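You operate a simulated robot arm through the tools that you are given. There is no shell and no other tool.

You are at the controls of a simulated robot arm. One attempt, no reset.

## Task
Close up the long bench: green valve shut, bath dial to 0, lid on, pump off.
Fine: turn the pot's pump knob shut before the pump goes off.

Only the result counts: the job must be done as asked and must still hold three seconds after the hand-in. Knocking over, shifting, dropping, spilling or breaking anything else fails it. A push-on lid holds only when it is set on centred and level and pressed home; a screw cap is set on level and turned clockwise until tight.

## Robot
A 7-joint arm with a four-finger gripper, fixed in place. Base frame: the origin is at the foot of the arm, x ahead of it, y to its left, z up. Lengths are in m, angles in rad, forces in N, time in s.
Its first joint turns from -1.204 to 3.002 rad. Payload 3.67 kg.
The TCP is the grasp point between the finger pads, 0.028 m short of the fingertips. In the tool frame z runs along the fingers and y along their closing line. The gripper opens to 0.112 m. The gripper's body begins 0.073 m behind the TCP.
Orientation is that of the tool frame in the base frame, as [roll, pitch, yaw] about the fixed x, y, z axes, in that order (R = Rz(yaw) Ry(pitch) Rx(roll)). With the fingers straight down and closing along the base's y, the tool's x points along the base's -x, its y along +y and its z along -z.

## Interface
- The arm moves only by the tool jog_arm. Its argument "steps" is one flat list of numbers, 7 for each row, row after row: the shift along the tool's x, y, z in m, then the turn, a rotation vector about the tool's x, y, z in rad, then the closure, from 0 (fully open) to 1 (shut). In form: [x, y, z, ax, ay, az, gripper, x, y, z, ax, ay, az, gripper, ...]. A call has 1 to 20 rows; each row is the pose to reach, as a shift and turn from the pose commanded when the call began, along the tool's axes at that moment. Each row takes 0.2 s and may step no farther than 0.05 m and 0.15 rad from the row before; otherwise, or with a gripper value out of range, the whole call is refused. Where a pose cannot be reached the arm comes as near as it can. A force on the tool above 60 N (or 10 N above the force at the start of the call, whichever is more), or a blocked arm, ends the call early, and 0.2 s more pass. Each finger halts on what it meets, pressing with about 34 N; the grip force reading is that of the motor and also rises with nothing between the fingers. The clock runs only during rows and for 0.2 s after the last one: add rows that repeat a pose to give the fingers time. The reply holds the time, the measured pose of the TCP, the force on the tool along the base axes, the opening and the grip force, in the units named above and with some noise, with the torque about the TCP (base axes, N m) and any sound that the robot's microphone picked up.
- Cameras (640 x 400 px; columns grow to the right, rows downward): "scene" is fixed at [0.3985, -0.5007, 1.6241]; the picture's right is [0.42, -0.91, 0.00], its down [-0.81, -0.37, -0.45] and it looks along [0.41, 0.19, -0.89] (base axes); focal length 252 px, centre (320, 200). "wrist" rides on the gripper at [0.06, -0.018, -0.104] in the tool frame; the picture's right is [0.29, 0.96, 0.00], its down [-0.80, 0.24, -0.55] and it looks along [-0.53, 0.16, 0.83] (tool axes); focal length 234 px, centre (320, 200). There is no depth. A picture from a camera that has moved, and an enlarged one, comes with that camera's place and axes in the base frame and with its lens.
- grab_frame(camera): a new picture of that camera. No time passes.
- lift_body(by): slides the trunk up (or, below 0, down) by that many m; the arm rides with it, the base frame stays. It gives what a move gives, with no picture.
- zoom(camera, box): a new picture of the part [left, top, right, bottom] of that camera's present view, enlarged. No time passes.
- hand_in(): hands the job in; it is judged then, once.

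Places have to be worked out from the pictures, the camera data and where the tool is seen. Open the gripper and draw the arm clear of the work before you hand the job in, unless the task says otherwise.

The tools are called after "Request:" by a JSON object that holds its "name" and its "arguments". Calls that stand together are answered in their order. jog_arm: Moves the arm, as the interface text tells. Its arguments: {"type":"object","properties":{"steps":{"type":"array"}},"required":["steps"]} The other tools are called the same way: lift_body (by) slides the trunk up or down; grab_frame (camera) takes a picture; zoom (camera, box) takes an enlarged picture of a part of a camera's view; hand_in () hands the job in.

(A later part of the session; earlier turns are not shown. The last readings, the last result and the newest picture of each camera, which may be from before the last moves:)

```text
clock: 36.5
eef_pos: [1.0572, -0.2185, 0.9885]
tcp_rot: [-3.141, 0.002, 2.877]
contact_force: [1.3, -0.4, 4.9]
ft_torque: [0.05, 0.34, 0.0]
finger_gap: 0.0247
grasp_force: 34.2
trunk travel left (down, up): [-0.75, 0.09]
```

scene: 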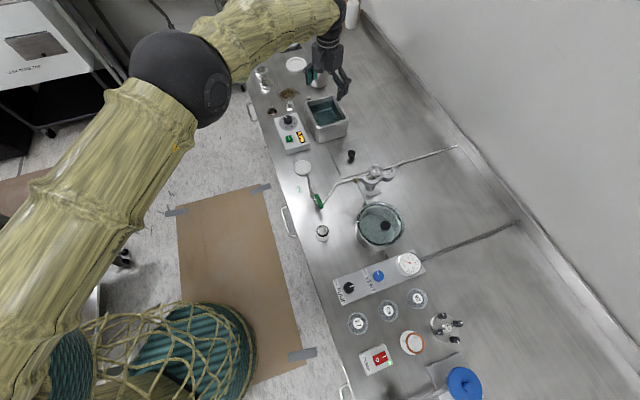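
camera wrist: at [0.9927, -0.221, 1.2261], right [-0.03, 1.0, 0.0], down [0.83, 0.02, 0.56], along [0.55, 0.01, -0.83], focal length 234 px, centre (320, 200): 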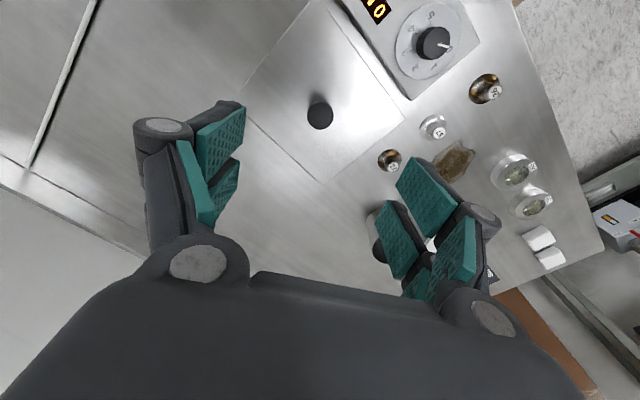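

Light contact (5 N). I'll now open in place without raising first, then rise straight up and check.

Request:
{"name": "jog_arm", "arguments": {"steps": [0, 0, 0.0008, 0, 0, 0, 0.85, 0, 0, 0.0008, 0, 0, 0, 0.75, 0, 0, 0.0008, 0, 0, 0, 0.6, 0, 0, 0.0008, 0, 0, 0, 0.5, 0, 0, -0.01, 0, 0, 0, 0.5, 0, 0, -0.04, 0, 0, 0, 0.5, 0, 0, -0.08, 0, 0, 0, 0.45, 0, 0, -0.12, 0, 0, 0, 0.3, 0, 0, -0.135, 0, 0, 0, 0.1]}}

Request:
{"name": "zoom", "arguments": {"camera": "scene", "box": [304, 116, 336, 136]}}

Request:
{"name": "zoom", "arguments": {"camera": "scene", "box": [332, 108, 364, 128]}}

Request:
{"name": "zoom", "arguments": {"camera": "scene", "box": [296, 94, 328, 114]}}

Request:
{"name": "zoom", "arguments": {"camera": "wrist", "box": [275, 140, 355, 190]}}

Request:
{"name": "grab_frame", "arguments": {"camera": "wrist"}}

```text
clock: 38.5
eef_pos: [1.0567, -0.2195, 1.1229]
tcp_rot: [3.141, 0.001, 2.877]
contact_force: [-0.8, 0.2, 0.2]
ft_torque: [-0.01, 0.0, 0.0]
finger_gap: 0.1004
grasp_force: 0.1
trunk travel left (down, up): [-0.75, 0.09]
```

```text
16.00 times, centred on (320, 126) of scene
camera zoom: at [0.3985, -0.5007, 1.6241], right [0.42, -0.91, 0.0], down [-0.81, -0.37, -0.45], along [0.41, 0.19, -0.89], focal length 4025 px, centre (320, 1384)
```

zoom: 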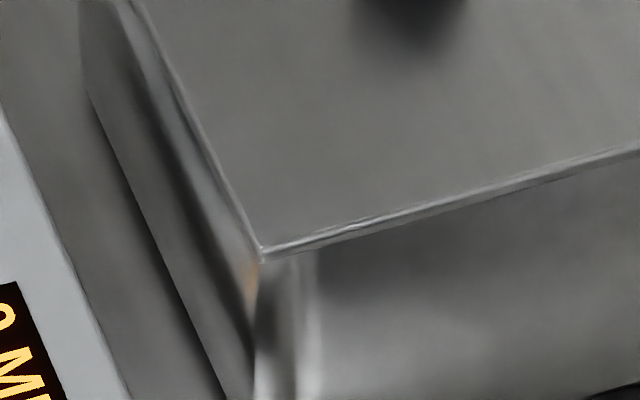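

```text
16.00 times, centred on (348, 118) of scene
camera zoom: at [0.3985, -0.5007, 1.6241], right [0.42, -0.91, 0.0], down [-0.81, -0.37, -0.45], along [0.41, 0.19, -0.89], focal length 4025 px, centre (-128, 1512)
```

zoom: 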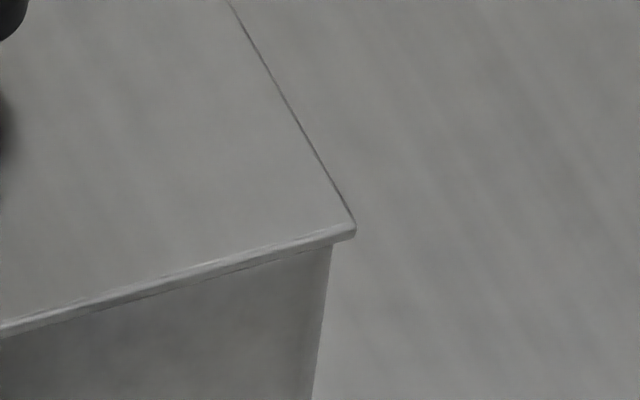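

```text
16.00 times, centred on (312, 104) of scene
camera zoom: at [0.3985, -0.5007, 1.6241], right [0.42, -0.91, 0.0], down [-0.81, -0.37, -0.45], along [0.41, 0.19, -0.89], focal length 4025 px, centre (448, 1736)
```

zoom: 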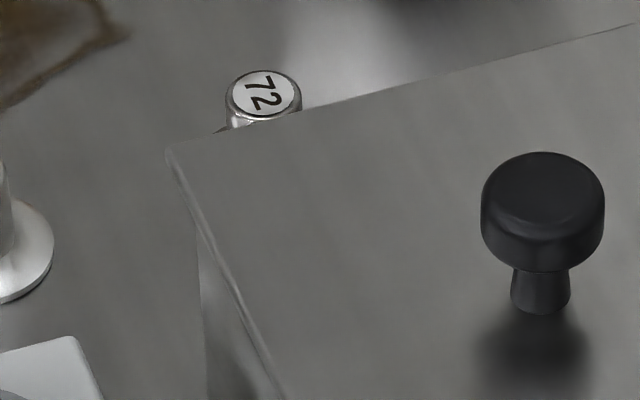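

```text
8.00 times, centred on (315, 165) of wrist
camera zoom: at [0.9952, -0.2217, 1.2267], right [-0.03, 1.0, 0.0], down [0.83, 0.02, 0.55], along [0.55, 0.02, -0.83], focal length 1873 px, centre (360, 480)
```

zoom: 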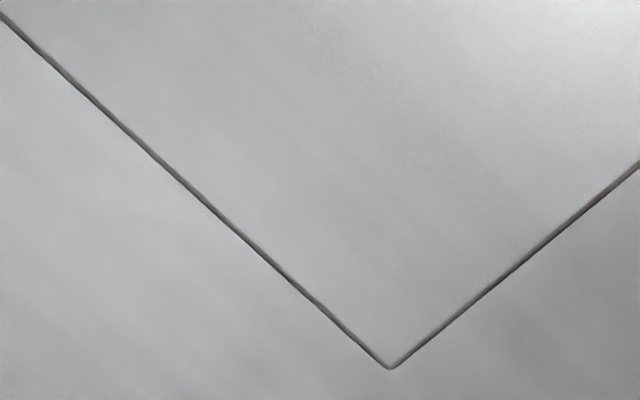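

```text
taken
camera wrist: at [0.9952, -0.2217, 1.2267], right [-0.03, 1.0, 0.0], down [0.83, 0.02, 0.55], along [0.55, 0.02, -0.83], focal length 234 px, centre (320, 200)
```

wrist: 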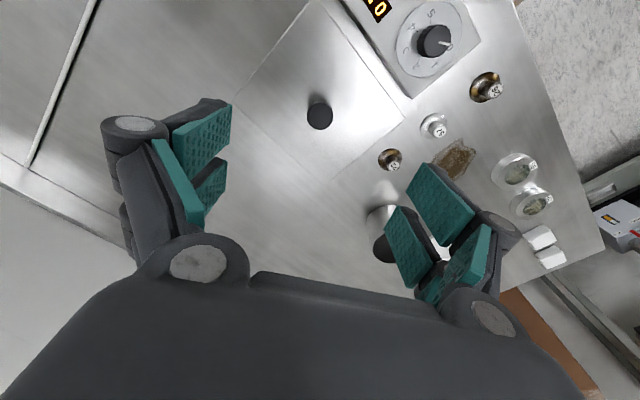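

The rim is now covered on all sides and the lid sits level at the same height as when pressed. Next the green valve: I'll move over it (pivot ≈ (0.766, -0.307), lever pointing toward (0.708, -0.366)) and look closely.

Request:
{"name": "jog_arm", "arguments": {"steps": [0.025, -0.017, 0, 0, 0, 0.02, 0.0, 0.06, -0.04, 0, 0, 0, 0.04, 0.0, 0.098, -0.066, 0.0, 0, 0, 0.06, 0.0, 0.136, -0.092, 0.0, 0, 0, 0.08, 0.0, 0.174, -0.118, 0.005, 0, 0, 0.1, 0.0, 0.212, -0.144, 0.01, 0, 0, 0.12, 0.0, 0.25, -0.17, 0.02, 0, 0, 0.14, 0.0, 0.2772, -0.1891, 0.03, 0, 0, 0.157, 0.0]}}

Request:
{"name": "grab_frame", "arguments": {"camera": "wrist"}}

Request:
{"name": "zoom", "arguments": {"camera": "wrist", "box": [220, 20, 420, 200]}}

Request:
{"name": "zoom", "arguments": {"camera": "scene", "box": [295, 165, 345, 215]}}

```text
clock: 40.3
eef_pos: [0.739, -0.3286, 1.0947]
tcp_rot: [3.14, 0.002, 2.719]
contact_force: [-0.9, -0.1, 0.0]
ft_torque: [0.02, -0.02, 0.0]
finger_gap: 0.112
grasp_force: 0.1
trunk travel left (down, up): [-0.75, 0.09]
```

```text
taken
camera wrist: at [0.6778, -0.3212, 1.1979], right [0.13, 0.99, 0.0], down [0.82, -0.11, 0.56], along [0.55, -0.07, -0.83], focal length 234 px, centre (320, 200)
```

wrist: 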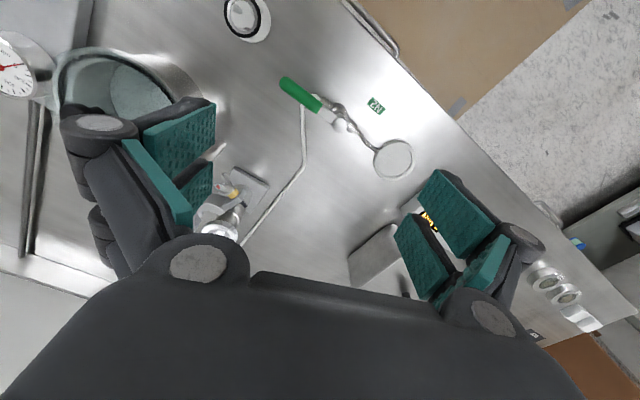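

```text
2.22 times, centred on (320, 110) of wrist
camera zoom: at [0.6778, -0.3212, 1.1979], right [0.13, 0.99, 0.0], down [0.82, -0.11, 0.56], along [0.55, -0.07, -0.83], focal length 520 px, centre (320, 400)
```

zoom: 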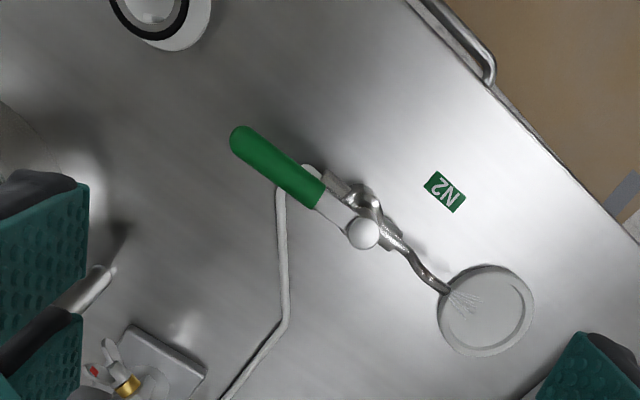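

```text
8.00 times, centred on (320, 190) of scene
camera zoom: at [0.3985, -0.5007, 1.6241], right [0.42, -0.91, 0.0], down [-0.81, -0.37, -0.45], along [0.41, 0.19, -0.89], focal length 2012 px, centre (320, 280)
```

zoom: 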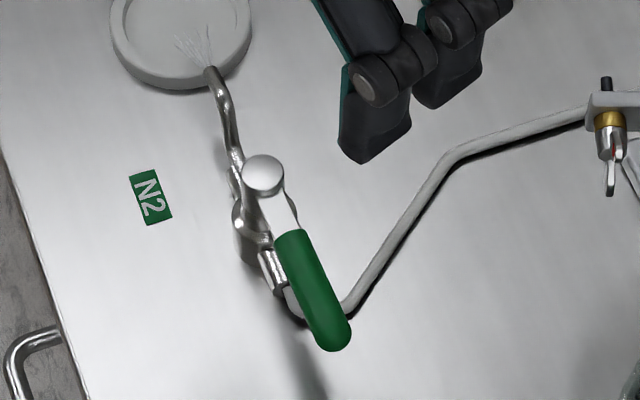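

Streaks on the dish show gas flowing; the lever (z ≈ 0.91) lies in line with the pipe, so it is open. I'll line the gripper up across the green handle (centre ≈ (0.724, -0.3475)) and look again from closer.

Request:
{"name": "jog_arm", "arguments": {"steps": [0.0006, -0.003, 0.005, 0, 0, -0.136, 0.1, 0.0012, -0.005, 0.012, 0, 0, -0.272, 0.2, 0.002, -0.008, 0.02, 0, 0, -0.408, 0.3, 0.0027, -0.0105, 0.03, 0, 0, -0.544, 0.4, 0.0033, -0.013, 0.04, 0, 0, -0.68, 0.4, 0.004, -0.0157, 0.05, 0, 0, -0.816, 0.4, 0.0046, -0.0183, 0.06, 0, 0, -0.952, 0.4, 0.0053, -0.021, 0.065, 0, 0, -1.088, 0.4, 0.0059, -0.0235, 0.07, 0, 0, -1.225, 0.4]}}

Request:
{"name": "grab_frame", "arguments": {"camera": "wrist"}}

Request:
{"name": "zoom", "arguments": {"camera": "wrist", "box": [220, 60, 420, 220]}}

Request:
{"name": "zoom", "arguments": {"camera": "scene", "box": [290, 160, 350, 220]}}

```text
clock: 42.3
eef_pos: [0.7252, -0.3493, 1.0235]
tcp_rot: [-3.14, 0.0, -2.337]
contact_force: [-0.3, -0.9, 0.4]
ft_torque: [0.05, -0.01, -0.01]
finger_gap: 0.0672
grasp_force: 0.1
trunk travel left (down, up): [-0.75, 0.09]
```

```text
taken
camera wrist: at [0.6971, -0.4056, 1.1267], right [-0.89, 0.46, 0.0], down [0.38, 0.74, 0.55], along [0.25, 0.49, -0.83], focal length 234 px, centre (320, 200)
```

wrist: 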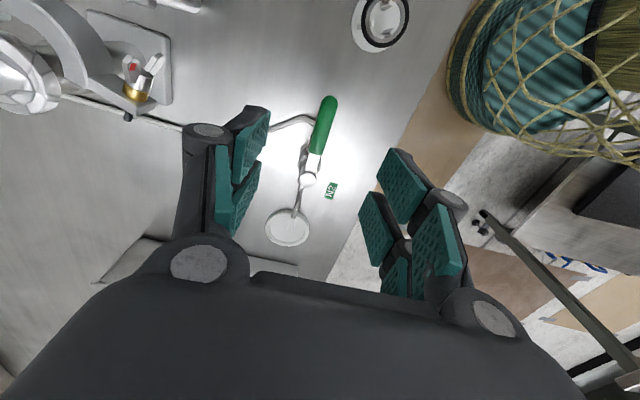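

```text
2.50 times, centred on (320, 140) of wrist
camera zoom: at [0.6971, -0.4056, 1.1267], right [-0.89, 0.46, 0.0], down [0.38, 0.74, 0.55], along [0.25, 0.49, -0.83], focal length 585 px, centre (320, 350)
```

zoom: 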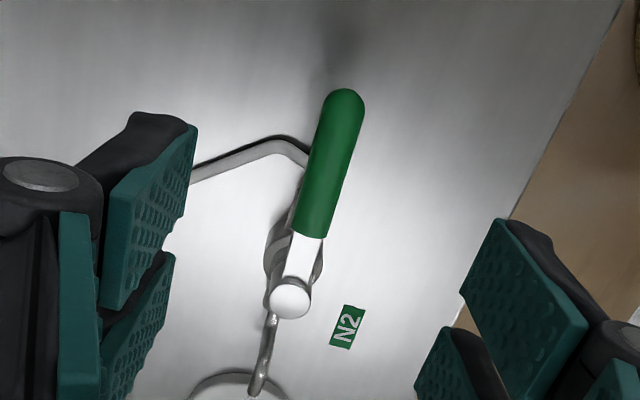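

```text
6.67 times, centred on (320, 190) of scene
camera zoom: at [0.3985, -0.5007, 1.6241], right [0.42, -0.91, 0.0], down [-0.81, -0.37, -0.45], along [0.41, 0.19, -0.89], focal length 1677 px, centre (320, 267)
```

zoom: 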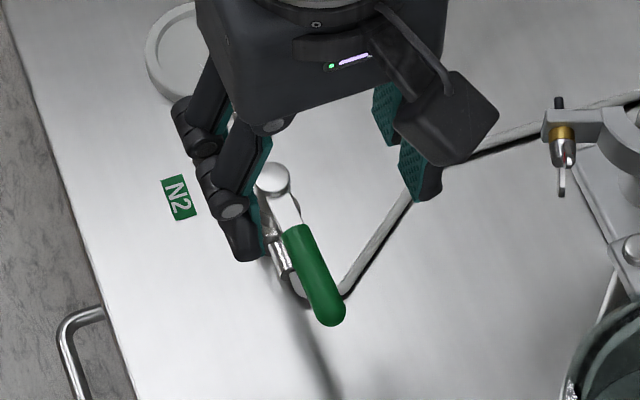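

The handle lies at about -131.5°, within ~1 mm of my axis. I'll descend to z ≈ 0.93 with a narrower opening, then grip the handle.

Request:
{"name": "jog_arm", "arguments": {"steps": [0, 0, 0.03, 0, 0, -0.035, 0.55, 0, -0.001, 0.06, 0, 0, -0.035, 0.6, 0, -0.001, 0.08, 0, 0, -0.035, 0.6, 0, -0.001, 0.093, 0, 0, -0.035, 0.6]}}

Request:
{"name": "zoom", "arguments": {"camera": "wrist", "box": [200, 80, 440, 270]}}

Request:
{"name": "zoom", "arguments": {"camera": "scene", "box": [290, 160, 350, 220]}}

```text
clock: 43.3
eef_pos: [0.7267, -0.349, 0.9279]
tcp_rot: [-3.14, -0.001, -2.305]
contact_force: [-1.3, 0.5, 0.4]
ft_torque: [-0.02, 0.02, 0.0]
finger_gap: 0.0453
grasp_force: 0.1
trunk travel left (down, up): [-0.75, 0.09]
```

```text
2.11 times, centred on (320, 175) of wrist
camera zoom: at [0.7003, -0.4069, 1.0331], right [-0.9, 0.43, 0.0], down [0.35, 0.75, 0.55], along [0.24, 0.5, -0.83], focal length 493 px, centre (320, 253)
```

zoom: 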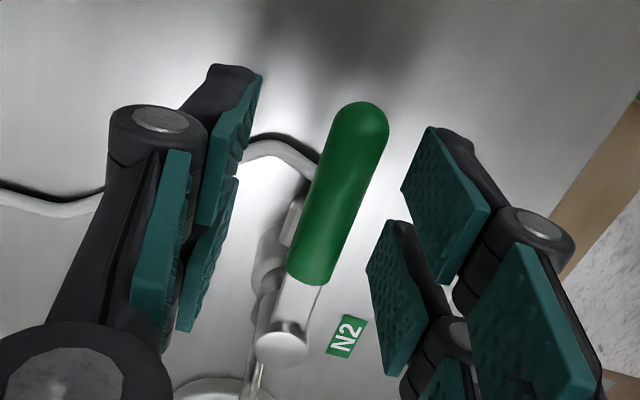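

```text
6.67 times, centred on (320, 190) of scene
camera zoom: at [0.3985, -0.5007, 1.6241], right [0.42, -0.91, 0.0], down [-0.81, -0.37, -0.45], along [0.41, 0.19, -0.89], focal length 1677 px, centre (320, 267)
```

zoom: 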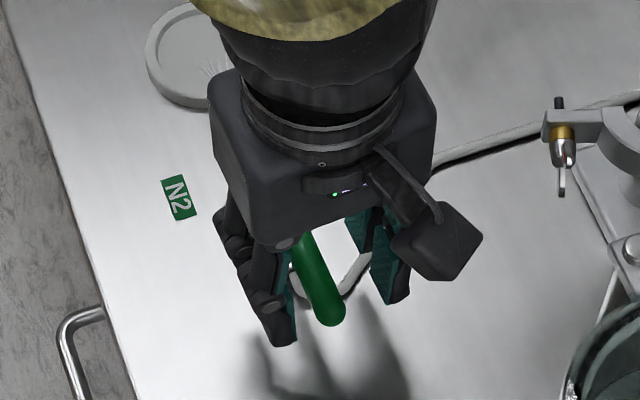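

The handle sits between the fingers. Close on it.

Request:
{"name": "jog_arm", "arguments": {"steps": [0, -0.0015, 0, 0, 0, 0, 0.7, 0, -0.0015, 0, 0, 0, 0, 0.8, 0, -0.0015, 0, 0, 0, 0, 0.9, 0, -0.0015, 0, 0, 0, 0, 0.95, 0, -0.0015, 0, 0, 0, 0, 0.95]}}

Request:
{"name": "zoom", "arguments": {"camera": "wrist", "box": [200, 80, 440, 270]}}

```text
clock: 44.5
eef_pos: [0.7237, -0.3493, 0.9299]
tcp_rot: [3.141, -0.003, -2.3]
contact_force: [-21.2, 18.7, -14.0]
ft_torque: [0.48, 0.18, 1.48]
finger_gap: 0.0145
grasp_force: 45.0
trunk travel left (down, up): [-0.75, 0.09]
```

```text
2.11 times, centred on (320, 175) of wrist
camera zoom: at [0.6991, -0.4055, 1.0334], right [-0.91, 0.42, 0.0], down [0.35, 0.75, 0.55], along [0.23, 0.5, -0.83], focal length 493 px, centre (320, 253)
```

zoom: 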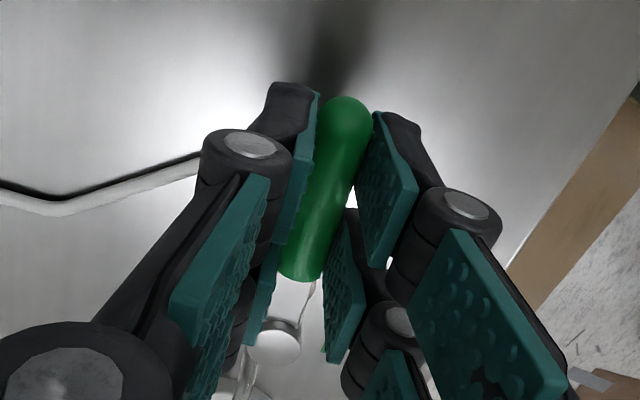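

Gripped, with a ~28 N side load since I was ~3 mm off the handle's line; the lever resisted that in the counterclockwise sense. I'll re-centre and turn clockwise about the pivot (0.759, -0.310), first about 24°.

Request:
{"name": "jog_arm", "arguments": {"steps": [0, 0.0034, 0, 0, 0, 0, 0.95, -0.0005, 0.0104, 0, 0, 0, 0.14, 0.95, -0.002, 0.0173, 0, 0, 0, 0.28, 0.95, -0.0044, 0.024, 0, 0, 0, 0.42, 0.95]}}

Request:
{"name": "zoom", "arguments": {"camera": "scene", "box": [290, 160, 350, 220]}}

Request:
{"name": "zoom", "arguments": {"camera": "wrist", "box": [200, 80, 440, 270]}}

```text
clock: 45.7
eef_pos: [0.7213, -0.343, 0.9302]
tcp_rot: [-3.135, 0.014, -2.726]
contact_force: [39.4, -60.3, -14.8]
ft_torque: [-2.67, -2.8, 2.19]
finger_gap: 0.0327
grasp_force: 24.8
trunk travel left (down, up): [-0.75, 0.09]
stopped in row 4: the force on the tool passed its limit at 61 N (the readings are from after the stop); the commanded pose is now the measured one
```

```text
6.67 times, centred on (320, 190) of scene
camera zoom: at [0.3985, -0.5007, 1.6241], right [0.42, -0.91, 0.0], down [-0.81, -0.37, -0.45], along [0.41, 0.19, -0.89], focal length 1677 px, centre (320, 267)
```

zoom: 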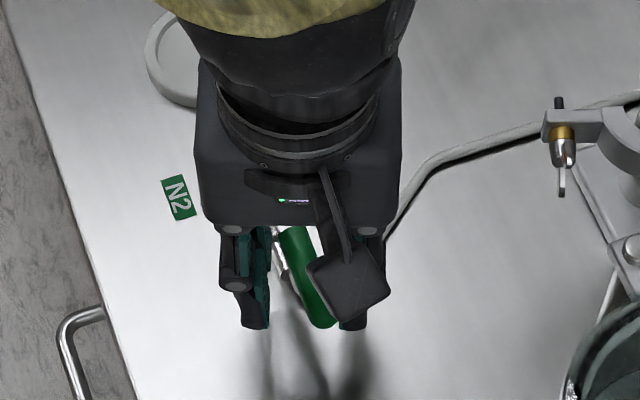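

```text
2.11 times, centred on (320, 175) of wrist
camera zoom: at [0.6725, -0.3846, 1.0344], right [-0.65, 0.76, -0.01], down [0.62, 0.54, 0.56], along [0.43, 0.36, -0.83], focal length 493 px, centre (320, 253)
```

zoom: 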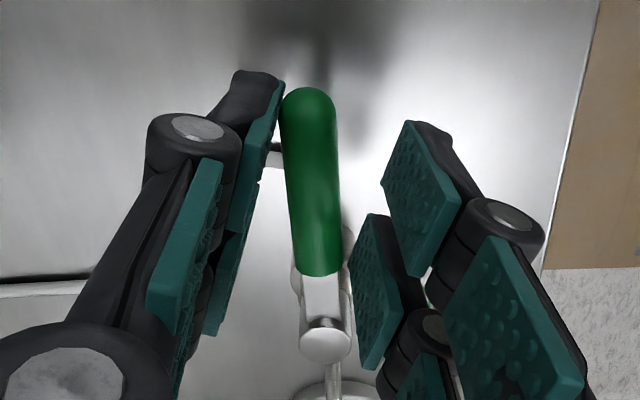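

Clockwise is blocked (61 N, the fingers were forced apart), so that looks like the open-end stop. I'll open, realign with the handle, and check it has not changed before trying counterclockwise.

Request:
{"name": "jog_arm", "arguments": {"steps": [0, 0, 0, 0, 0, 0, 0.6, 0, 0, 0, 0, 0, 0, 0.5, -0.0006, -0.0015, 0, 0, 0, -0.1, 0.5, -0.0012, -0.003, 0, 0, 0, -0.21, 0.5, -0.0018, -0.0045, 0, 0, 0, -0.32, 0.5, -0.0024, -0.006, 0, 0, 0, -0.424, 0.55]}}

Request:
{"name": "zoom", "arguments": {"camera": "wrist", "box": [200, 80, 440, 270]}}

Request:
{"name": "zoom", "arguments": {"camera": "scene", "box": [290, 160, 350, 220]}}

```text
clock: 47.1
eef_pos: [0.7217, -0.3375, 0.9319]
tcp_rot: [-3.131, 0.005, -2.298]
contact_force: [-0.3, 0.1, -0.4]
ft_torque: [0.06, 0.0, -0.01]
finger_gap: 0.0506
grasp_force: 0.0
trunk travel left (down, up): [-0.75, 0.09]
```

```text
2.11 times, centred on (320, 175) of wrist
camera zoom: at [0.6944, -0.3939, 1.0361], right [-0.91, 0.42, -0.01], down [0.35, 0.76, 0.55], along [0.24, 0.5, -0.83], focal length 493 px, centre (320, 253)
```

zoom: 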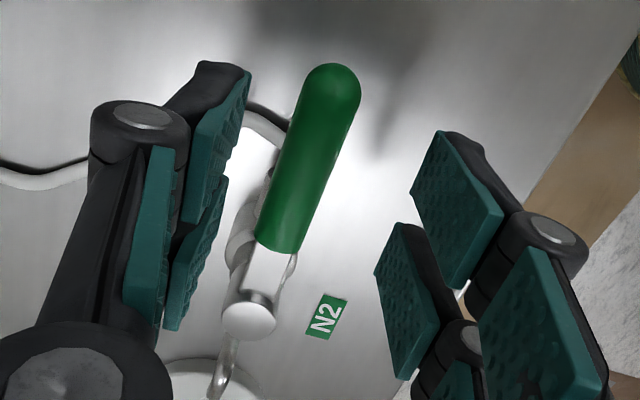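

```text
6.67 times, centred on (320, 190) of scene
camera zoom: at [0.3985, -0.5007, 1.6241], right [0.42, -0.91, 0.0], down [-0.81, -0.37, -0.45], along [0.41, 0.19, -0.89], focal length 1677 px, centre (320, 267)
```

zoom: 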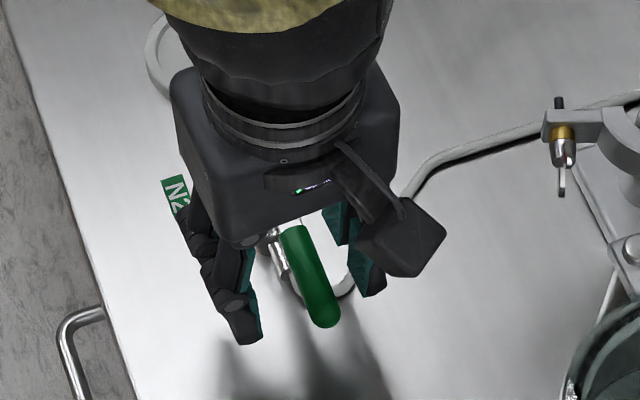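

The lever still lies near -133°, so clockwise is the stop. I'll straddle it with a narrow gap and push counterclockwise about the pivot, first about 30°, watching the force.

Request:
{"name": "jog_arm", "arguments": {"steps": [0.004, -0.004, 0, 0, 0, 0, 0.55, 0.008, -0.0078, 0, 0, 0, 0, 0.65, 0.008, -0.0078, 0, 0, 0, 0, 0.75, 0.0076, -0.0145, 0, 0, 0, -0.13, 0.75, 0.0062, -0.0212, 0, 0, 0, -0.26, 0.75, 0.0041, -0.0276, 0, 0, 0, -0.39, 0.75, 0.0011, -0.0337, 0, 0, 0, -0.52, 0.75]}}

Request:
{"name": "zoom", "arguments": {"camera": "wrist", "box": [200, 80, 440, 270]}}

Request:
{"name": "zoom", "arguments": {"camera": "scene", "box": [290, 160, 350, 220]}}

```text
clock: 48.7
eef_pos: [0.7458, -0.3593, 0.9352]
tcp_rot: [-3.129, -0.004, -1.777]
contact_force: [0.3, 0.2, 0.3]
ft_torque: [-0.01, 0.04, -0.02]
finger_gap: 0.0283
grasp_force: 0.2
trunk travel left (down, up): [-0.75, 0.09]
```

```text
2.11 times, centred on (320, 175) of wrist
camera zoom: at [0.7506, -0.4216, 1.038], right [-1.0, -0.08, -0.01], down [-0.08, 0.83, 0.55], along [-0.04, 0.55, -0.84], focal length 493 px, centre (320, 253)
```

zoom: 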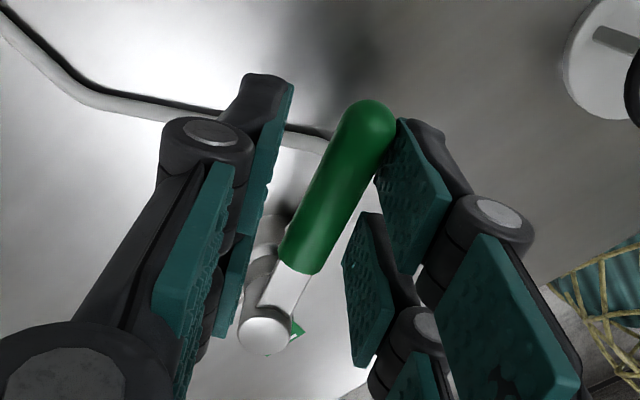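

```text
6.67 times, centred on (320, 190) of scene
camera zoom: at [0.3985, -0.5007, 1.6241], right [0.42, -0.91, 0.0], down [-0.81, -0.37, -0.45], along [0.41, 0.19, -0.89], focal length 1677 px, centre (320, 267)
```

zoom: 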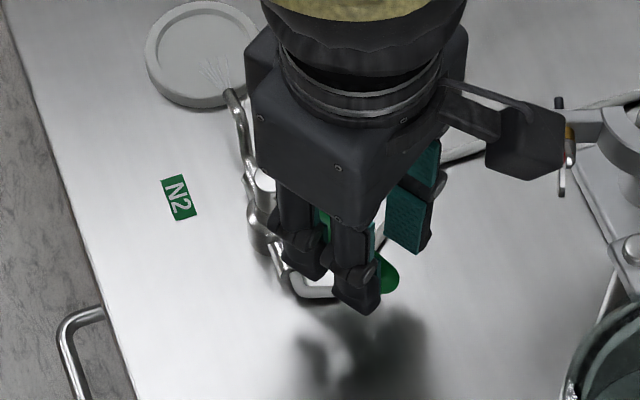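

The lever moves freely counterclockwise (now about -108°, started at -133°). I'll continue the arc about 40° more.

Request:
{"name": "jog_arm", "arguments": {"steps": [0.0, -0.0086, 0, 0, 0, -0.14, 0.75, -0.0014, -0.0154, 0, 0, 0, -0.28, 0.75, -0.0038, -0.022, 0, 0, 0, -0.42, 0.75, -0.0071, -0.0282, 0, 0, 0, -0.56, 0.75, -0.0113, -0.0338, 0, 0, 0, -0.7, 0.75]}}

Request:
{"name": "zoom", "arguments": {"camera": "wrist", "box": [200, 80, 440, 270]}}

Request:
{"name": "zoom", "arguments": {"camera": "scene", "box": [290, 150, 370, 220]}}

```text
clock: 49.9
eef_pos: [0.7819, -0.355, 0.9344]
tcp_rot: [-3.135, -0.009, -1.079]
contact_force: [-0.1, -0.6, 0.3]
ft_torque: [0.02, -0.01, 0.04]
finger_gap: 0.0283
grasp_force: 0.4
trunk travel left (down, up): [-0.75, 0.09]
```

```text
2.11 times, centred on (320, 175) of wrist
camera zoom: at [0.8251, -0.3983, 1.0391], right [-0.71, -0.71, 0.0], down [-0.6, 0.59, 0.54], along [-0.38, 0.39, -0.84], focal length 493 px, centre (320, 253)
```

zoom: 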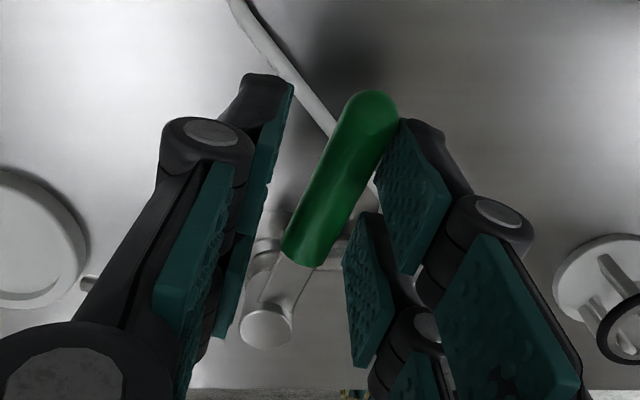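

```text
5.71 times, centred on (330, 185) of scene
camera zoom: at [0.3985, -0.5007, 1.6241], right [0.42, -0.91, 0.0], down [-0.81, -0.37, -0.45], along [0.41, 0.19, -0.89], focal length 1438 px, centre (263, 286)
```

zoom: 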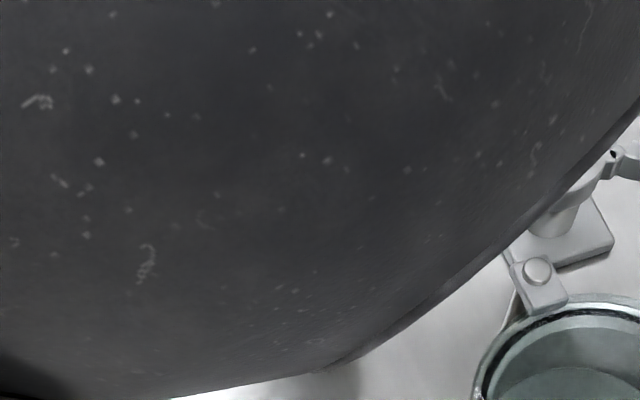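

The scene view is now blocked by the arm; I'll check the full picture to make sure the arm's posture is safe.

Request:
{"name": "grab_frame", "arguments": {"camera": "scene"}}

Request:
{"name": "grab_frame", "arguments": {"camera": "wrist"}}

```text
taken
```

scene: 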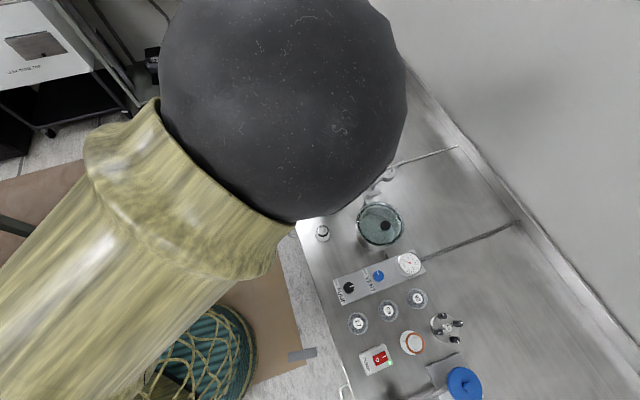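

```text
taken
camera wrist: at [0.8251, -0.3983, 1.0391], right [-0.71, -0.71, 0.0], down [-0.6, 0.59, 0.54], along [-0.38, 0.39, -0.84], focal length 234 px, centre (320, 200)
```

wrist: 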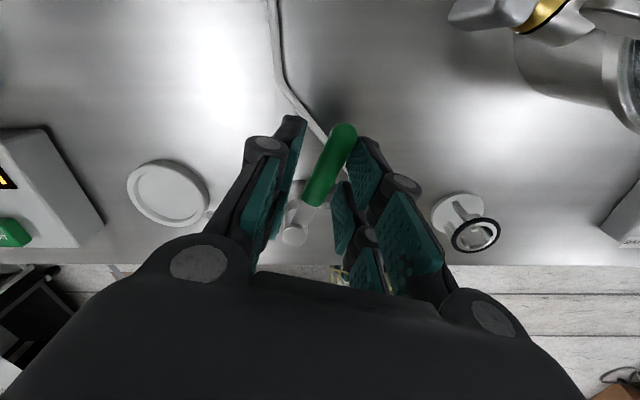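

The lever is at about -68°, 65° from its start. Continue 25° more toward the 90° point.

Request:
{"name": "jog_arm", "arguments": {"steps": [-0.0005, -0.0069, 0, 0, 0, -0.14, 0.75, -0.0019, -0.0137, 0, 0, 0, -0.28, 0.75, -0.0043, -0.0202, 0, 0, 0, -0.42, 0.75, -0.0052, -0.022, 0, 0, 0, -0.46, 0.75]}}

Request:
{"name": "grab_frame", "arguments": {"camera": "wrist"}}

Request:
{"name": "zoom", "arguments": {"camera": "wrist", "box": [200, 80, 440, 270]}}

```text
clock: 50.9
eef_pos: [0.7979, -0.3412, 0.9347]
tcp_rot: [-3.141, -0.013, -0.62]
contact_force: [-2.4, -1.2, 0.3]
ft_torque: [-0.08, 0.01, -0.06]
finger_gap: 0.0297
grasp_force: 1.7
trunk travel left (down, up): [-0.75, 0.09]
```

```text
taken
camera wrist: at [0.8566, -0.3604, 1.0389], right [-0.32, -0.95, 0.0], down [-0.79, 0.27, 0.54], along [-0.51, 0.17, -0.84], focal length 234 px, centre (320, 200)
```

wrist: 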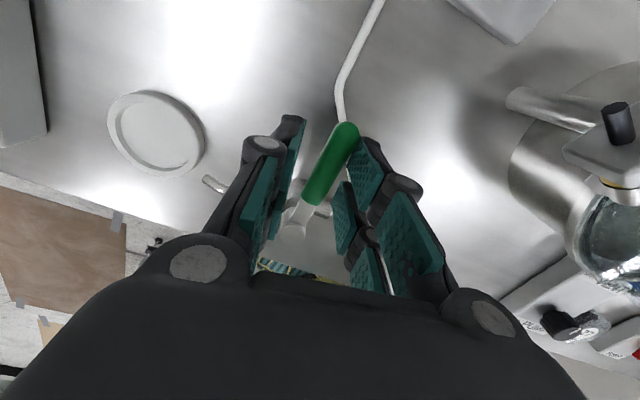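

```text
2.11 times, centred on (320, 175) of wrist
camera zoom: at [0.8566, -0.3604, 1.0389], right [-0.32, -0.95, 0.0], down [-0.79, 0.27, 0.54], along [-0.51, 0.17, -0.84], focal length 493 px, centre (320, 253)
```

zoom: 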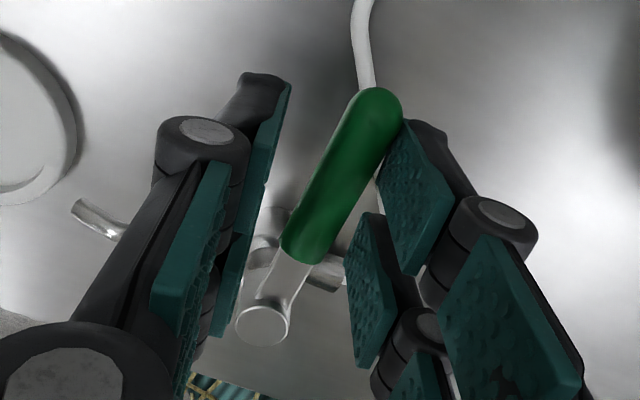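

The lever now computes to about -43.6° (≈ 90° turned) and the gas streaks are gone from the dish. I'll nudge a few degrees more to feel for the stop.

Request:
{"name": "jog_arm", "arguments": {"steps": [-0.0001, -0.0025, 0, 0, 0, -0.05, 0.75, -0.0003, -0.005, 0, 0, 0, -0.1, 0.75]}}

Request:
{"name": "zoom", "arguments": {"camera": "wrist", "box": [60, 60, 380, 270]}}

```text
clock: 51.5
eef_pos: [0.7984, -0.3365, 0.9346]
tcp_rot: [-3.139, -0.011, -0.522]
contact_force: [-14.0, -14.8, 0.6]
ft_torque: [-0.38, 0.26, -0.54]
finger_gap: 0.0382
grasp_force: 9.7
trunk travel left (down, up): [-0.75, 0.09]
```

```text
1.90 times, centred on (220, 165) of wrist
camera zoom: at [0.8593, -0.3513, 1.0384], right [-0.23, -0.97, 0.0], down [-0.82, 0.19, 0.55], along [-0.53, 0.12, -0.84], focal length 446 px, centre (510, 267)
```

zoom: 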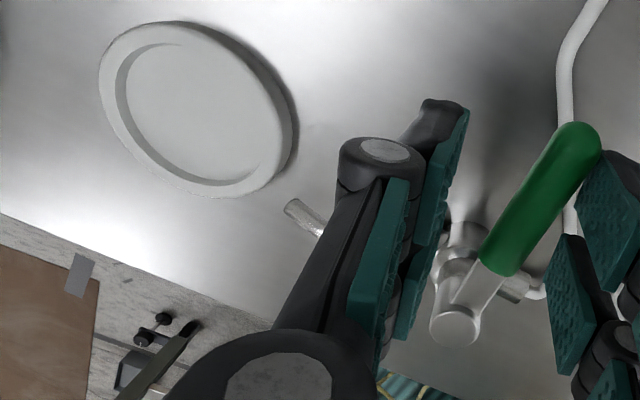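

The stop is reached (force built to ~20 N, no gas streaks on the dish), so the valve is shut. I'll back off, open a little, and rise clear.

Request:
{"name": "jog_arm", "arguments": {"steps": [0.0, 0.003, 0, 0, 0, 0.05, 0.7, 0.0, 0.004, 0, 0, 0, 0.05, 0.6, 0.0, 0.004, -0.01, 0, 0, 0.05, 0.55, 0.0, 0.004, -0.04, 0, 0, 0.05, 0.5, 0.0, 0.004, -0.08, 0, 0, 0.05, 0.5, 0.0, 0.004, -0.12, 0, 0, 0.05, 0.4, 0.0, 0.004, -0.15, 0, 0, 0.05, 0.3]}}

Request:
{"name": "grab_frame", "arguments": {"camera": "wrist"}}

Request:
{"name": "grab_frame", "arguments": {"camera": "scene"}}

```text
clock: 53.1
eef_pos: [0.7972, -0.3369, 1.0851]
tcp_rot: [-3.141, -0.013, -0.568]
contact_force: [-0.1, 0.9, 0.8]
ft_torque: [-0.01, -0.03, -0.02]
finger_gap: 0.0787
grasp_force: 0.0
trunk travel left (down, up): [-0.75, 0.09]
```

```text
taken
camera wrist: at [0.8576, -0.3539, 1.1898], right [-0.27, -0.96, 0.0], down [-0.81, 0.23, 0.54], along [-0.52, 0.15, -0.84], focal length 234 px, centre (320, 200)
```

wrist: 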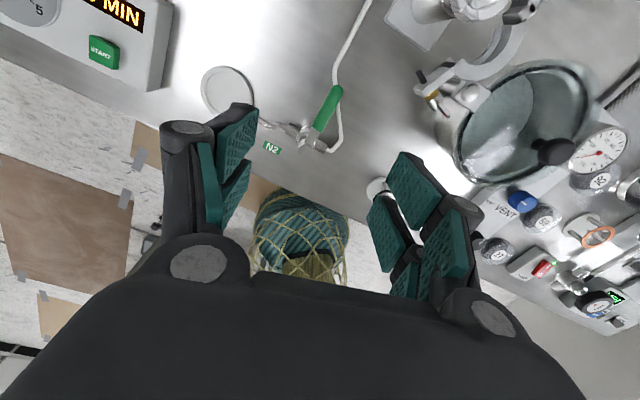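

```text
taken
```

scene: 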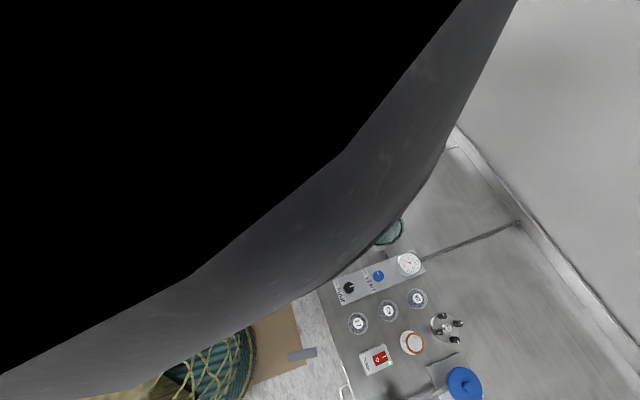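

Valve is clear. The panel is still visible in the scene camera; I'll zoom on it and on the valve from the wrist.

Request:
{"name": "zoom", "arguments": {"camera": "scene", "box": [330, 265, 394, 305]}}

Request:
{"name": "zoom", "arguments": {"camera": "wrist", "box": [180, 50, 380, 190]}}

Request:
{"name": "zoom", "arguments": {"camera": "wrist", "box": [440, 60, 640, 330]}}

```text
10.00 times, centred on (362, 285) of scene
camera zoom: at [0.3985, -0.5007, 1.6241], right [0.42, -0.91, 0.0], down [-0.81, -0.37, -0.45], along [0.41, 0.19, -0.89], focal length 2516 px, centre (-100, -650)
```

zoom: 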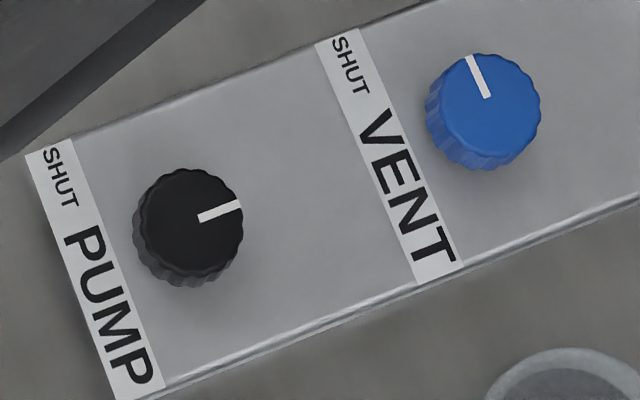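

```text
2.86 times, centred on (280, 120) of wrist
camera zoom: at [0.8576, -0.3539, 1.1898], right [-0.27, -0.96, 0.0], down [-0.81, 0.23, 0.54], along [-0.52, 0.15, -0.84], focal length 669 px, centre (434, 429)
```

zoom: 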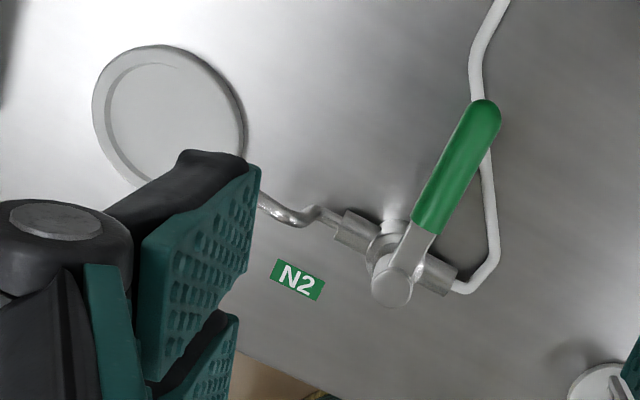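

```text
1.48 times, centred on (540, 195) of wrist
camera zoom: at [0.8576, -0.3539, 1.1898], right [-0.27, -0.96, 0.0], down [-0.81, 0.23, 0.54], along [-0.52, 0.15, -0.84], focal length 347 px, centre (-6, 207)
```

zoom: 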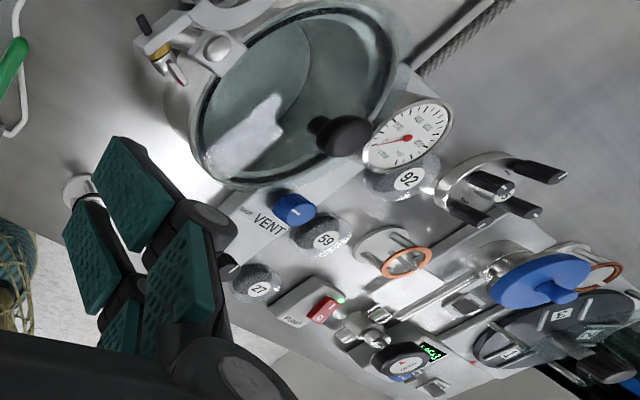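

The valve lever is now square to the pipe and the gas jet is gone. On the panel, VENT's pointer already points along its strip toward SHUT, while PUMP's is 90° clockwise of that, so PUMP needs a 90° counterclockwise turn. I'll raise, unwind the wrist and move over the PUMP knob (≈ (0.52, -0.53)).

Request:
{"name": "jog_arm", "arguments": {"steps": [0, 0, -0.015, 0, 0, 0.14, 0.3, 0, 0, -0.03, 0, 0, 0.28, 0.3, -0.004, 0.01, -0.03, 0, 0, 0.42, 0.3, -0.01, 0.024, -0.03, 0, 0, 0.57, 0.3, -0.018, 0.043, -0.03, 0, 0, 0.72, 0.3, -0.026, 0.062, -0.03, 0, 0, 0.87, 0.3, -0.034, 0.081, -0.03, 0, 0, 1.02, 0.3, -0.042, 0.1, -0.03, 0, 0, 1.17, 0.3, -0.05, 0.12, -0.03, 0, 0, 1.32, 0.3, -0.058, 0.139, -0.03, 0, 0, 1.47, 0.3, -0.066, 0.159, -0.03, 0, 0, 1.62, 0.3, -0.075, 0.18, -0.03, 0, 0, 1.77, 0.3, -0.084, 0.201, -0.03, 0, 0, 1.92, 0.3, -0.093, 0.223, -0.03, 0, 0, 2.07, 0.3, -0.102, 0.245, -0.03, 0, 0, 2.22, 0.3, -0.111, 0.267, -0.03, 0, 0, 2.37, 0.3, -0.12, 0.288, -0.03, 0, 0, 2.52, 0.3, -0.126, 0.303, -0.03, 0, 0, 2.66, 0.3, -0.1297, 0.3117, -0.03, 0, 0, 2.8, 0.3]}}

Request:
{"name": "grab_frame", "arguments": {"camera": "wrist"}}

Request:
{"name": "grab_frame", "arguments": {"camera": "scene"}}

```text
clock: 57.1
eef_pos: [0.5198, -0.5307, 1.1125]
tcp_rot: [-3.137, 0.011, 2.911]
contact_force: [-0.7, 2.6, -0.3]
ft_torque: [-0.02, -0.01, -0.03]
finger_gap: 0.0787
grasp_force: 0.1
trunk travel left (down, up): [-0.75, 0.09]
```

```text
taken
camera wrist: at [0.4563, -0.5344, 1.216], right [-0.06, 1.0, -0.01], down [0.82, 0.05, 0.56], along [0.56, 0.03, -0.83], focal length 234 px, centre (320, 200)
```

wrist: 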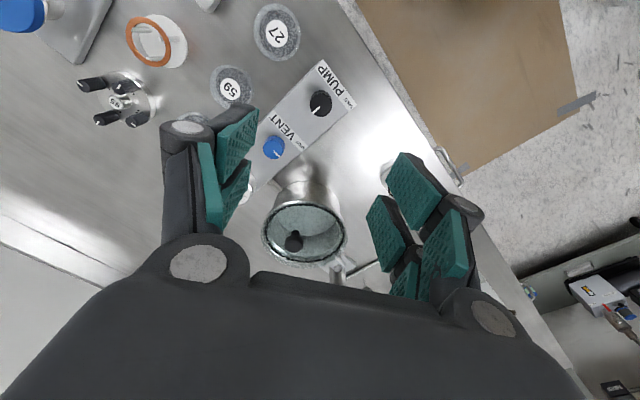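

```text
taken
```

scene: 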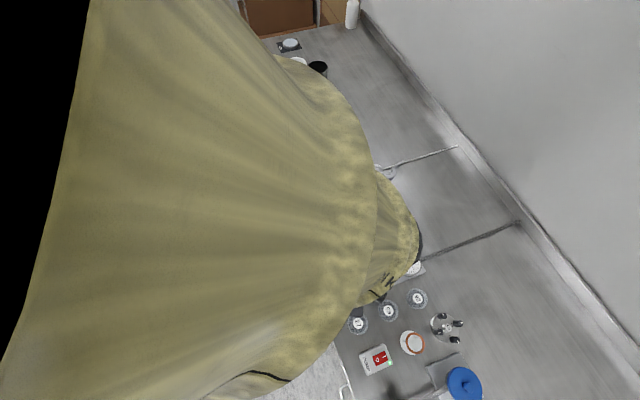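

The scene camera is blocked by the arm here, so I rely on the wrist camera. Zoom on the PUMP knob.

Request:
{"name": "zoom", "arguments": {"camera": "wrist", "box": [260, 50, 380, 160]}}

```text
3.64 times, centred on (320, 105) of wrist
camera zoom: at [0.4563, -0.5344, 1.216], right [-0.06, 1.0, -0.01], down [0.82, 0.05, 0.56], along [0.56, 0.03, -0.83], focal length 852 px, centre (320, 546)
```

zoom: 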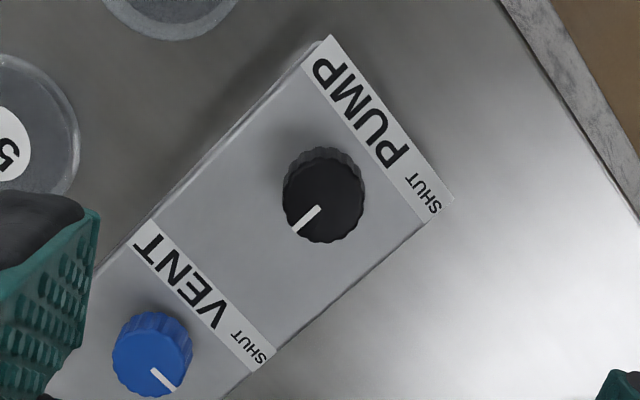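

PUMP's pointer points toward VENT (about -43°) and must end pointing toward the SHUT end (about +47°), a 90° counterclockwise turn. I'll level the tool, pre-turn the wrist and come down over the knob.

Request:
{"name": "jog_arm", "arguments": {"steps": [0, 0, 0, -0.0046, 0.011, 0, 0.4]}}

Request:
{"name": "jog_arm", "arguments": {"steps": [-0.0005, 0.0003, 0.02, 0, 0, 0.13, 0.4, -0.001, 0.0006, 0.045, 0, 0, 0.26, 0.5, -0.0015, 0.0009, 0.07, 0, 0, 0.39, 0.5, -0.002, 0.0011, 0.095, 0, 0, 0.52, 0.5, -0.0025, 0.0013, 0.11, 0, 0, 0.64, 0.5]}}

Request:
{"name": "grab_frame", "arguments": {"camera": "wrist"}}

Request:
{"name": "zoom", "arguments": {"camera": "wrist", "box": [260, 70, 380, 180]}}

```text
clock: 57.5
eef_pos: [0.5197, -0.5306, 1.1126]
tcp_rot: [3.139, 0.003, 2.912]
contact_force: [-0.1, 0.9, 0.3]
ft_torque: [-0.02, 0.0, 0.0]
finger_gap: 0.0672
grasp_force: 0.0
trunk travel left (down, up): [-0.75, 0.09]
```

```text
clock: 58.7
eef_pos: [0.5235, -0.5303, 1.002]
tcp_rot: [3.141, 0.0, 2.272]
contact_force: [-0.1, 0.6, -0.2]
ft_torque: [0.03, 0.0, 0.0]
finger_gap: 0.056
grasp_force: 0.0
trunk travel left (down, up): [-0.75, 0.09]
```

```text
taken
camera wrist: at [0.4714, -0.4964, 1.1059], right [0.55, 0.84, 0.0], down [0.7, -0.46, 0.56], along [0.47, -0.3, -0.83], focal length 234 px, centre (320, 200)
```

wrist: 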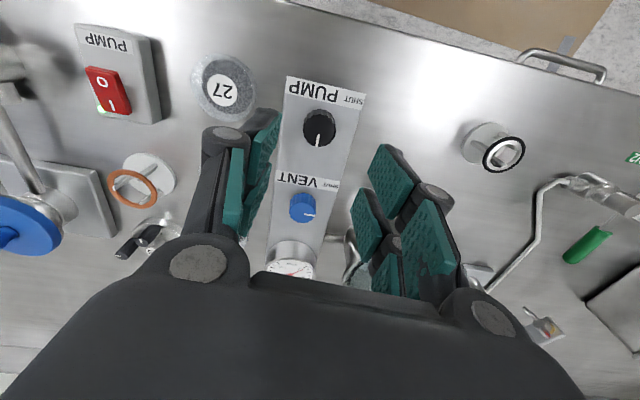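

```text
3.64 times, centred on (320, 125) of wrist
camera zoom: at [0.4714, -0.4964, 1.1059], right [0.55, 0.84, 0.0], down [0.7, -0.46, 0.56], along [0.47, -0.3, -0.83], focal length 852 px, centre (320, 473)
```

zoom: 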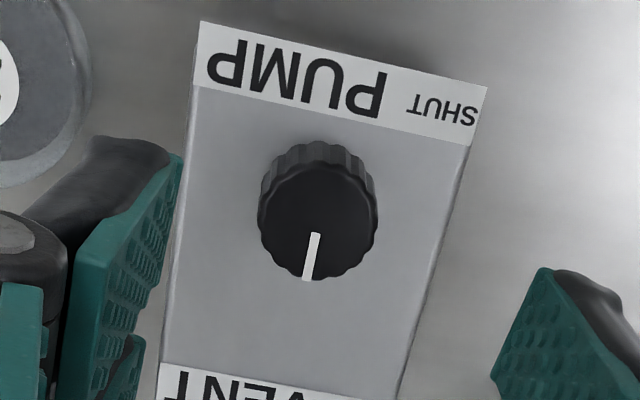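

Knob centre ≈ (0.521, -0.529), top z ≈ 0.91. I'll correct 2.5 mm and descend to z ≈ 0.922 with the fingers around it.

Request:
{"name": "jog_arm", "arguments": {"steps": [0.0023, -0.0012, 0.03, 0, 0, 0, 0.5, 0.0023, -0.0012, 0.06, 0, 0, 0, 0.5, 0.0023, -0.0012, 0.078, 0, 0, 0, 0.5]}}

Request:
{"name": "zoom", "arguments": {"camera": "wrist", "box": [240, 100, 400, 230]}}

```text
clock: 59.5
eef_pos: [0.5199, -0.5293, 0.9236]
tcp_rot: [3.14, 0.0, 2.272]
contact_force: [0.1, -0.2, 0.3]
ft_torque: [0.0, 0.02, -0.01]
finger_gap: 0.0562
grasp_force: 0.1
trunk travel left (down, up): [-0.75, 0.09]
```

```text
3.08 times, centred on (320, 165) of wrist
camera zoom: at [0.468, -0.4954, 1.0278], right [0.55, 0.84, 0.0], down [0.7, -0.45, 0.55], along [0.47, -0.3, -0.83], focal length 720 px, centre (320, 308)
```

zoom: 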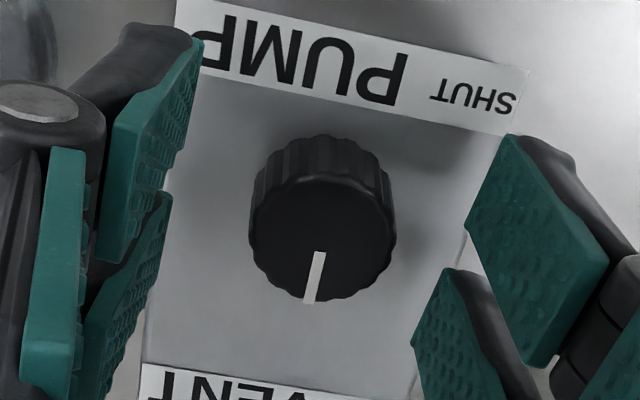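

Knob top at z ≈ 0.905, 2 mm off axis. Final correction, descend to z ≈ 0.914 and close.

Request:
{"name": "jog_arm", "arguments": {"steps": [-0.0019, 0.0011, 0.005, 0, 0, 0, 0.5, -0.0019, 0.0011, 0.0095, 0, 0, 0, 0.5, -0.0019, 0.0011, 0.0095, 0, 0, 0, 0.62, -0.0019, 0.0011, 0.0095, 0, 0, 0, 0.75, -0.0019, 0.0011, 0.0095, 0, 0, 0, 0.82, -0.0019, 0.0011, 0.0095, 0, 0, 0, 0.82]}}

Request:
{"name": "zoom", "arguments": {"camera": "wrist", "box": [220, 90, 420, 260]}}

```text
clock: 60.9
eef_pos: [0.522, -0.5288, 0.914]
tcp_rot: [3.139, 0.001, 2.273]
contact_force: [1.7, 1.4, 1.6]
ft_torque: [-0.09, -0.19, -0.03]
finger_gap: 0.0283
grasp_force: 45.1
trunk travel left (down, up): [-0.75, 0.09]
```

```text
2.35 times, centred on (320, 175) of wrist
camera zoom: at [0.47, -0.4955, 1.0183], right [0.54, 0.84, 0.0], down [0.7, -0.45, 0.56], along [0.47, -0.3, -0.83], focal length 551 px, centre (320, 259)
```

zoom: 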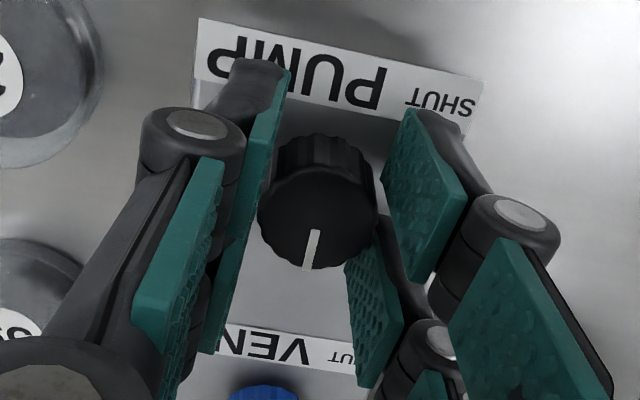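

Gripped cleanly with almost no side load. Turn counterclockwise, first about 46°.

Request:
{"name": "jog_arm", "arguments": {"steps": [0, 0, 0, 0, 0, -0.1, 0.82, 0, 0, 0, 0, 0, -0.24, 0.82, 0, 0, 0, 0, 0, -0.38, 0.82, 0, 0, 0, 0, 0, -0.52, 0.82, 0, 0, 0, 0, 0, -0.66, 0.82, 0, 0, 0, 0, 0, -0.8, 0.82]}}

Request:
{"name": "zoom", "arguments": {"camera": "wrist", "box": [200, 60, 440, 260]}}

```text
clock: 62.3
eef_pos: [0.5218, -0.5298, 0.9149]
tcp_rot: [3.141, 0.003, 3.073]
contact_force: [-4.1, -7.1, -0.6]
ft_torque: [0.03, 0.47, -0.01]
finger_gap: 0.0286
grasp_force: 44.9
trunk travel left (down, up): [-0.75, 0.09]
```

```text
2.00 times, centred on (320, 160) of wrist
camera zoom: at [0.461, -0.5449, 1.0182], right [-0.22, 0.97, 0.0], down [0.81, 0.18, 0.56], along [0.54, 0.12, -0.83], focal length 468 px, centre (320, 280)
```

zoom: 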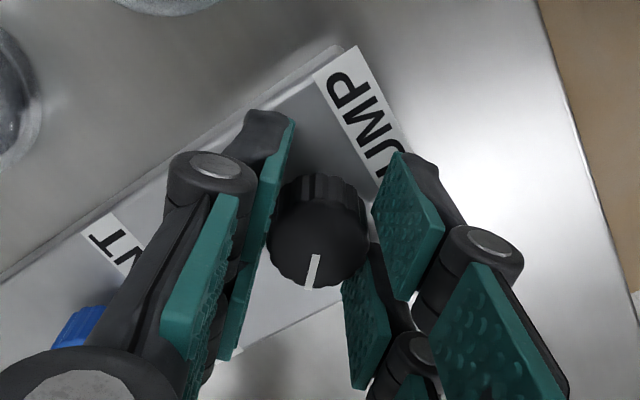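

The knob follows the gripper with low force. Continue the remaining 44°.

Request:
{"name": "jog_arm", "arguments": {"steps": [0.0005, -0.0005, 0, 0, 0, -0.14, 0.82, 0.0005, -0.0005, 0, 0, 0, -0.28, 0.82, 0.0005, -0.0005, 0, 0, 0, -0.42, 0.82, 0.0005, -0.0005, 0, 0, 0, -0.56, 0.82, 0.0005, -0.0005, 0, 0, 0, -0.68, 0.82, 0.0005, -0.0005, 0, 0, 0, -0.77, 0.82]}}

Request:
{"name": "zoom", "arguments": {"camera": "wrist", "box": [200, 60, 440, 260]}}

```text
clock: 63.7
eef_pos: [0.5213, -0.5312, 0.9145]
tcp_rot: [-3.14, 0.007, -2.437]
contact_force: [4.4, -20.5, 8.1]
ft_torque: [-0.49, -0.3, -0.02]
finger_gap: 0.0284
grasp_force: 45.3
trunk travel left (down, up): [-0.75, 0.09]
```

```text
2.00 times, centred on (320, 160) of wrist
camera zoom: at [0.4886, -0.5846, 1.018], right [-0.84, 0.54, 0.0], down [0.45, 0.7, 0.56], along [0.3, 0.47, -0.83], focal length 468 px, centre (320, 280)
```

zoom: 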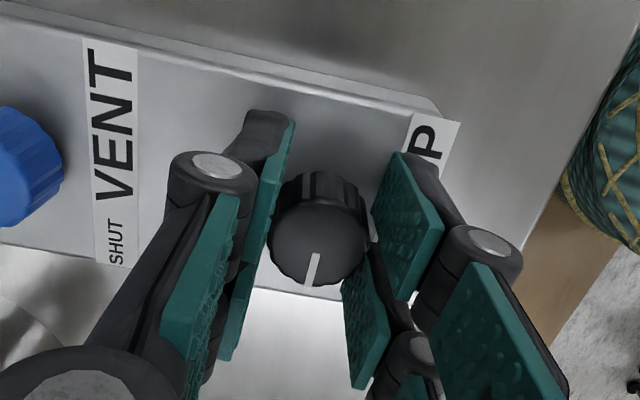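

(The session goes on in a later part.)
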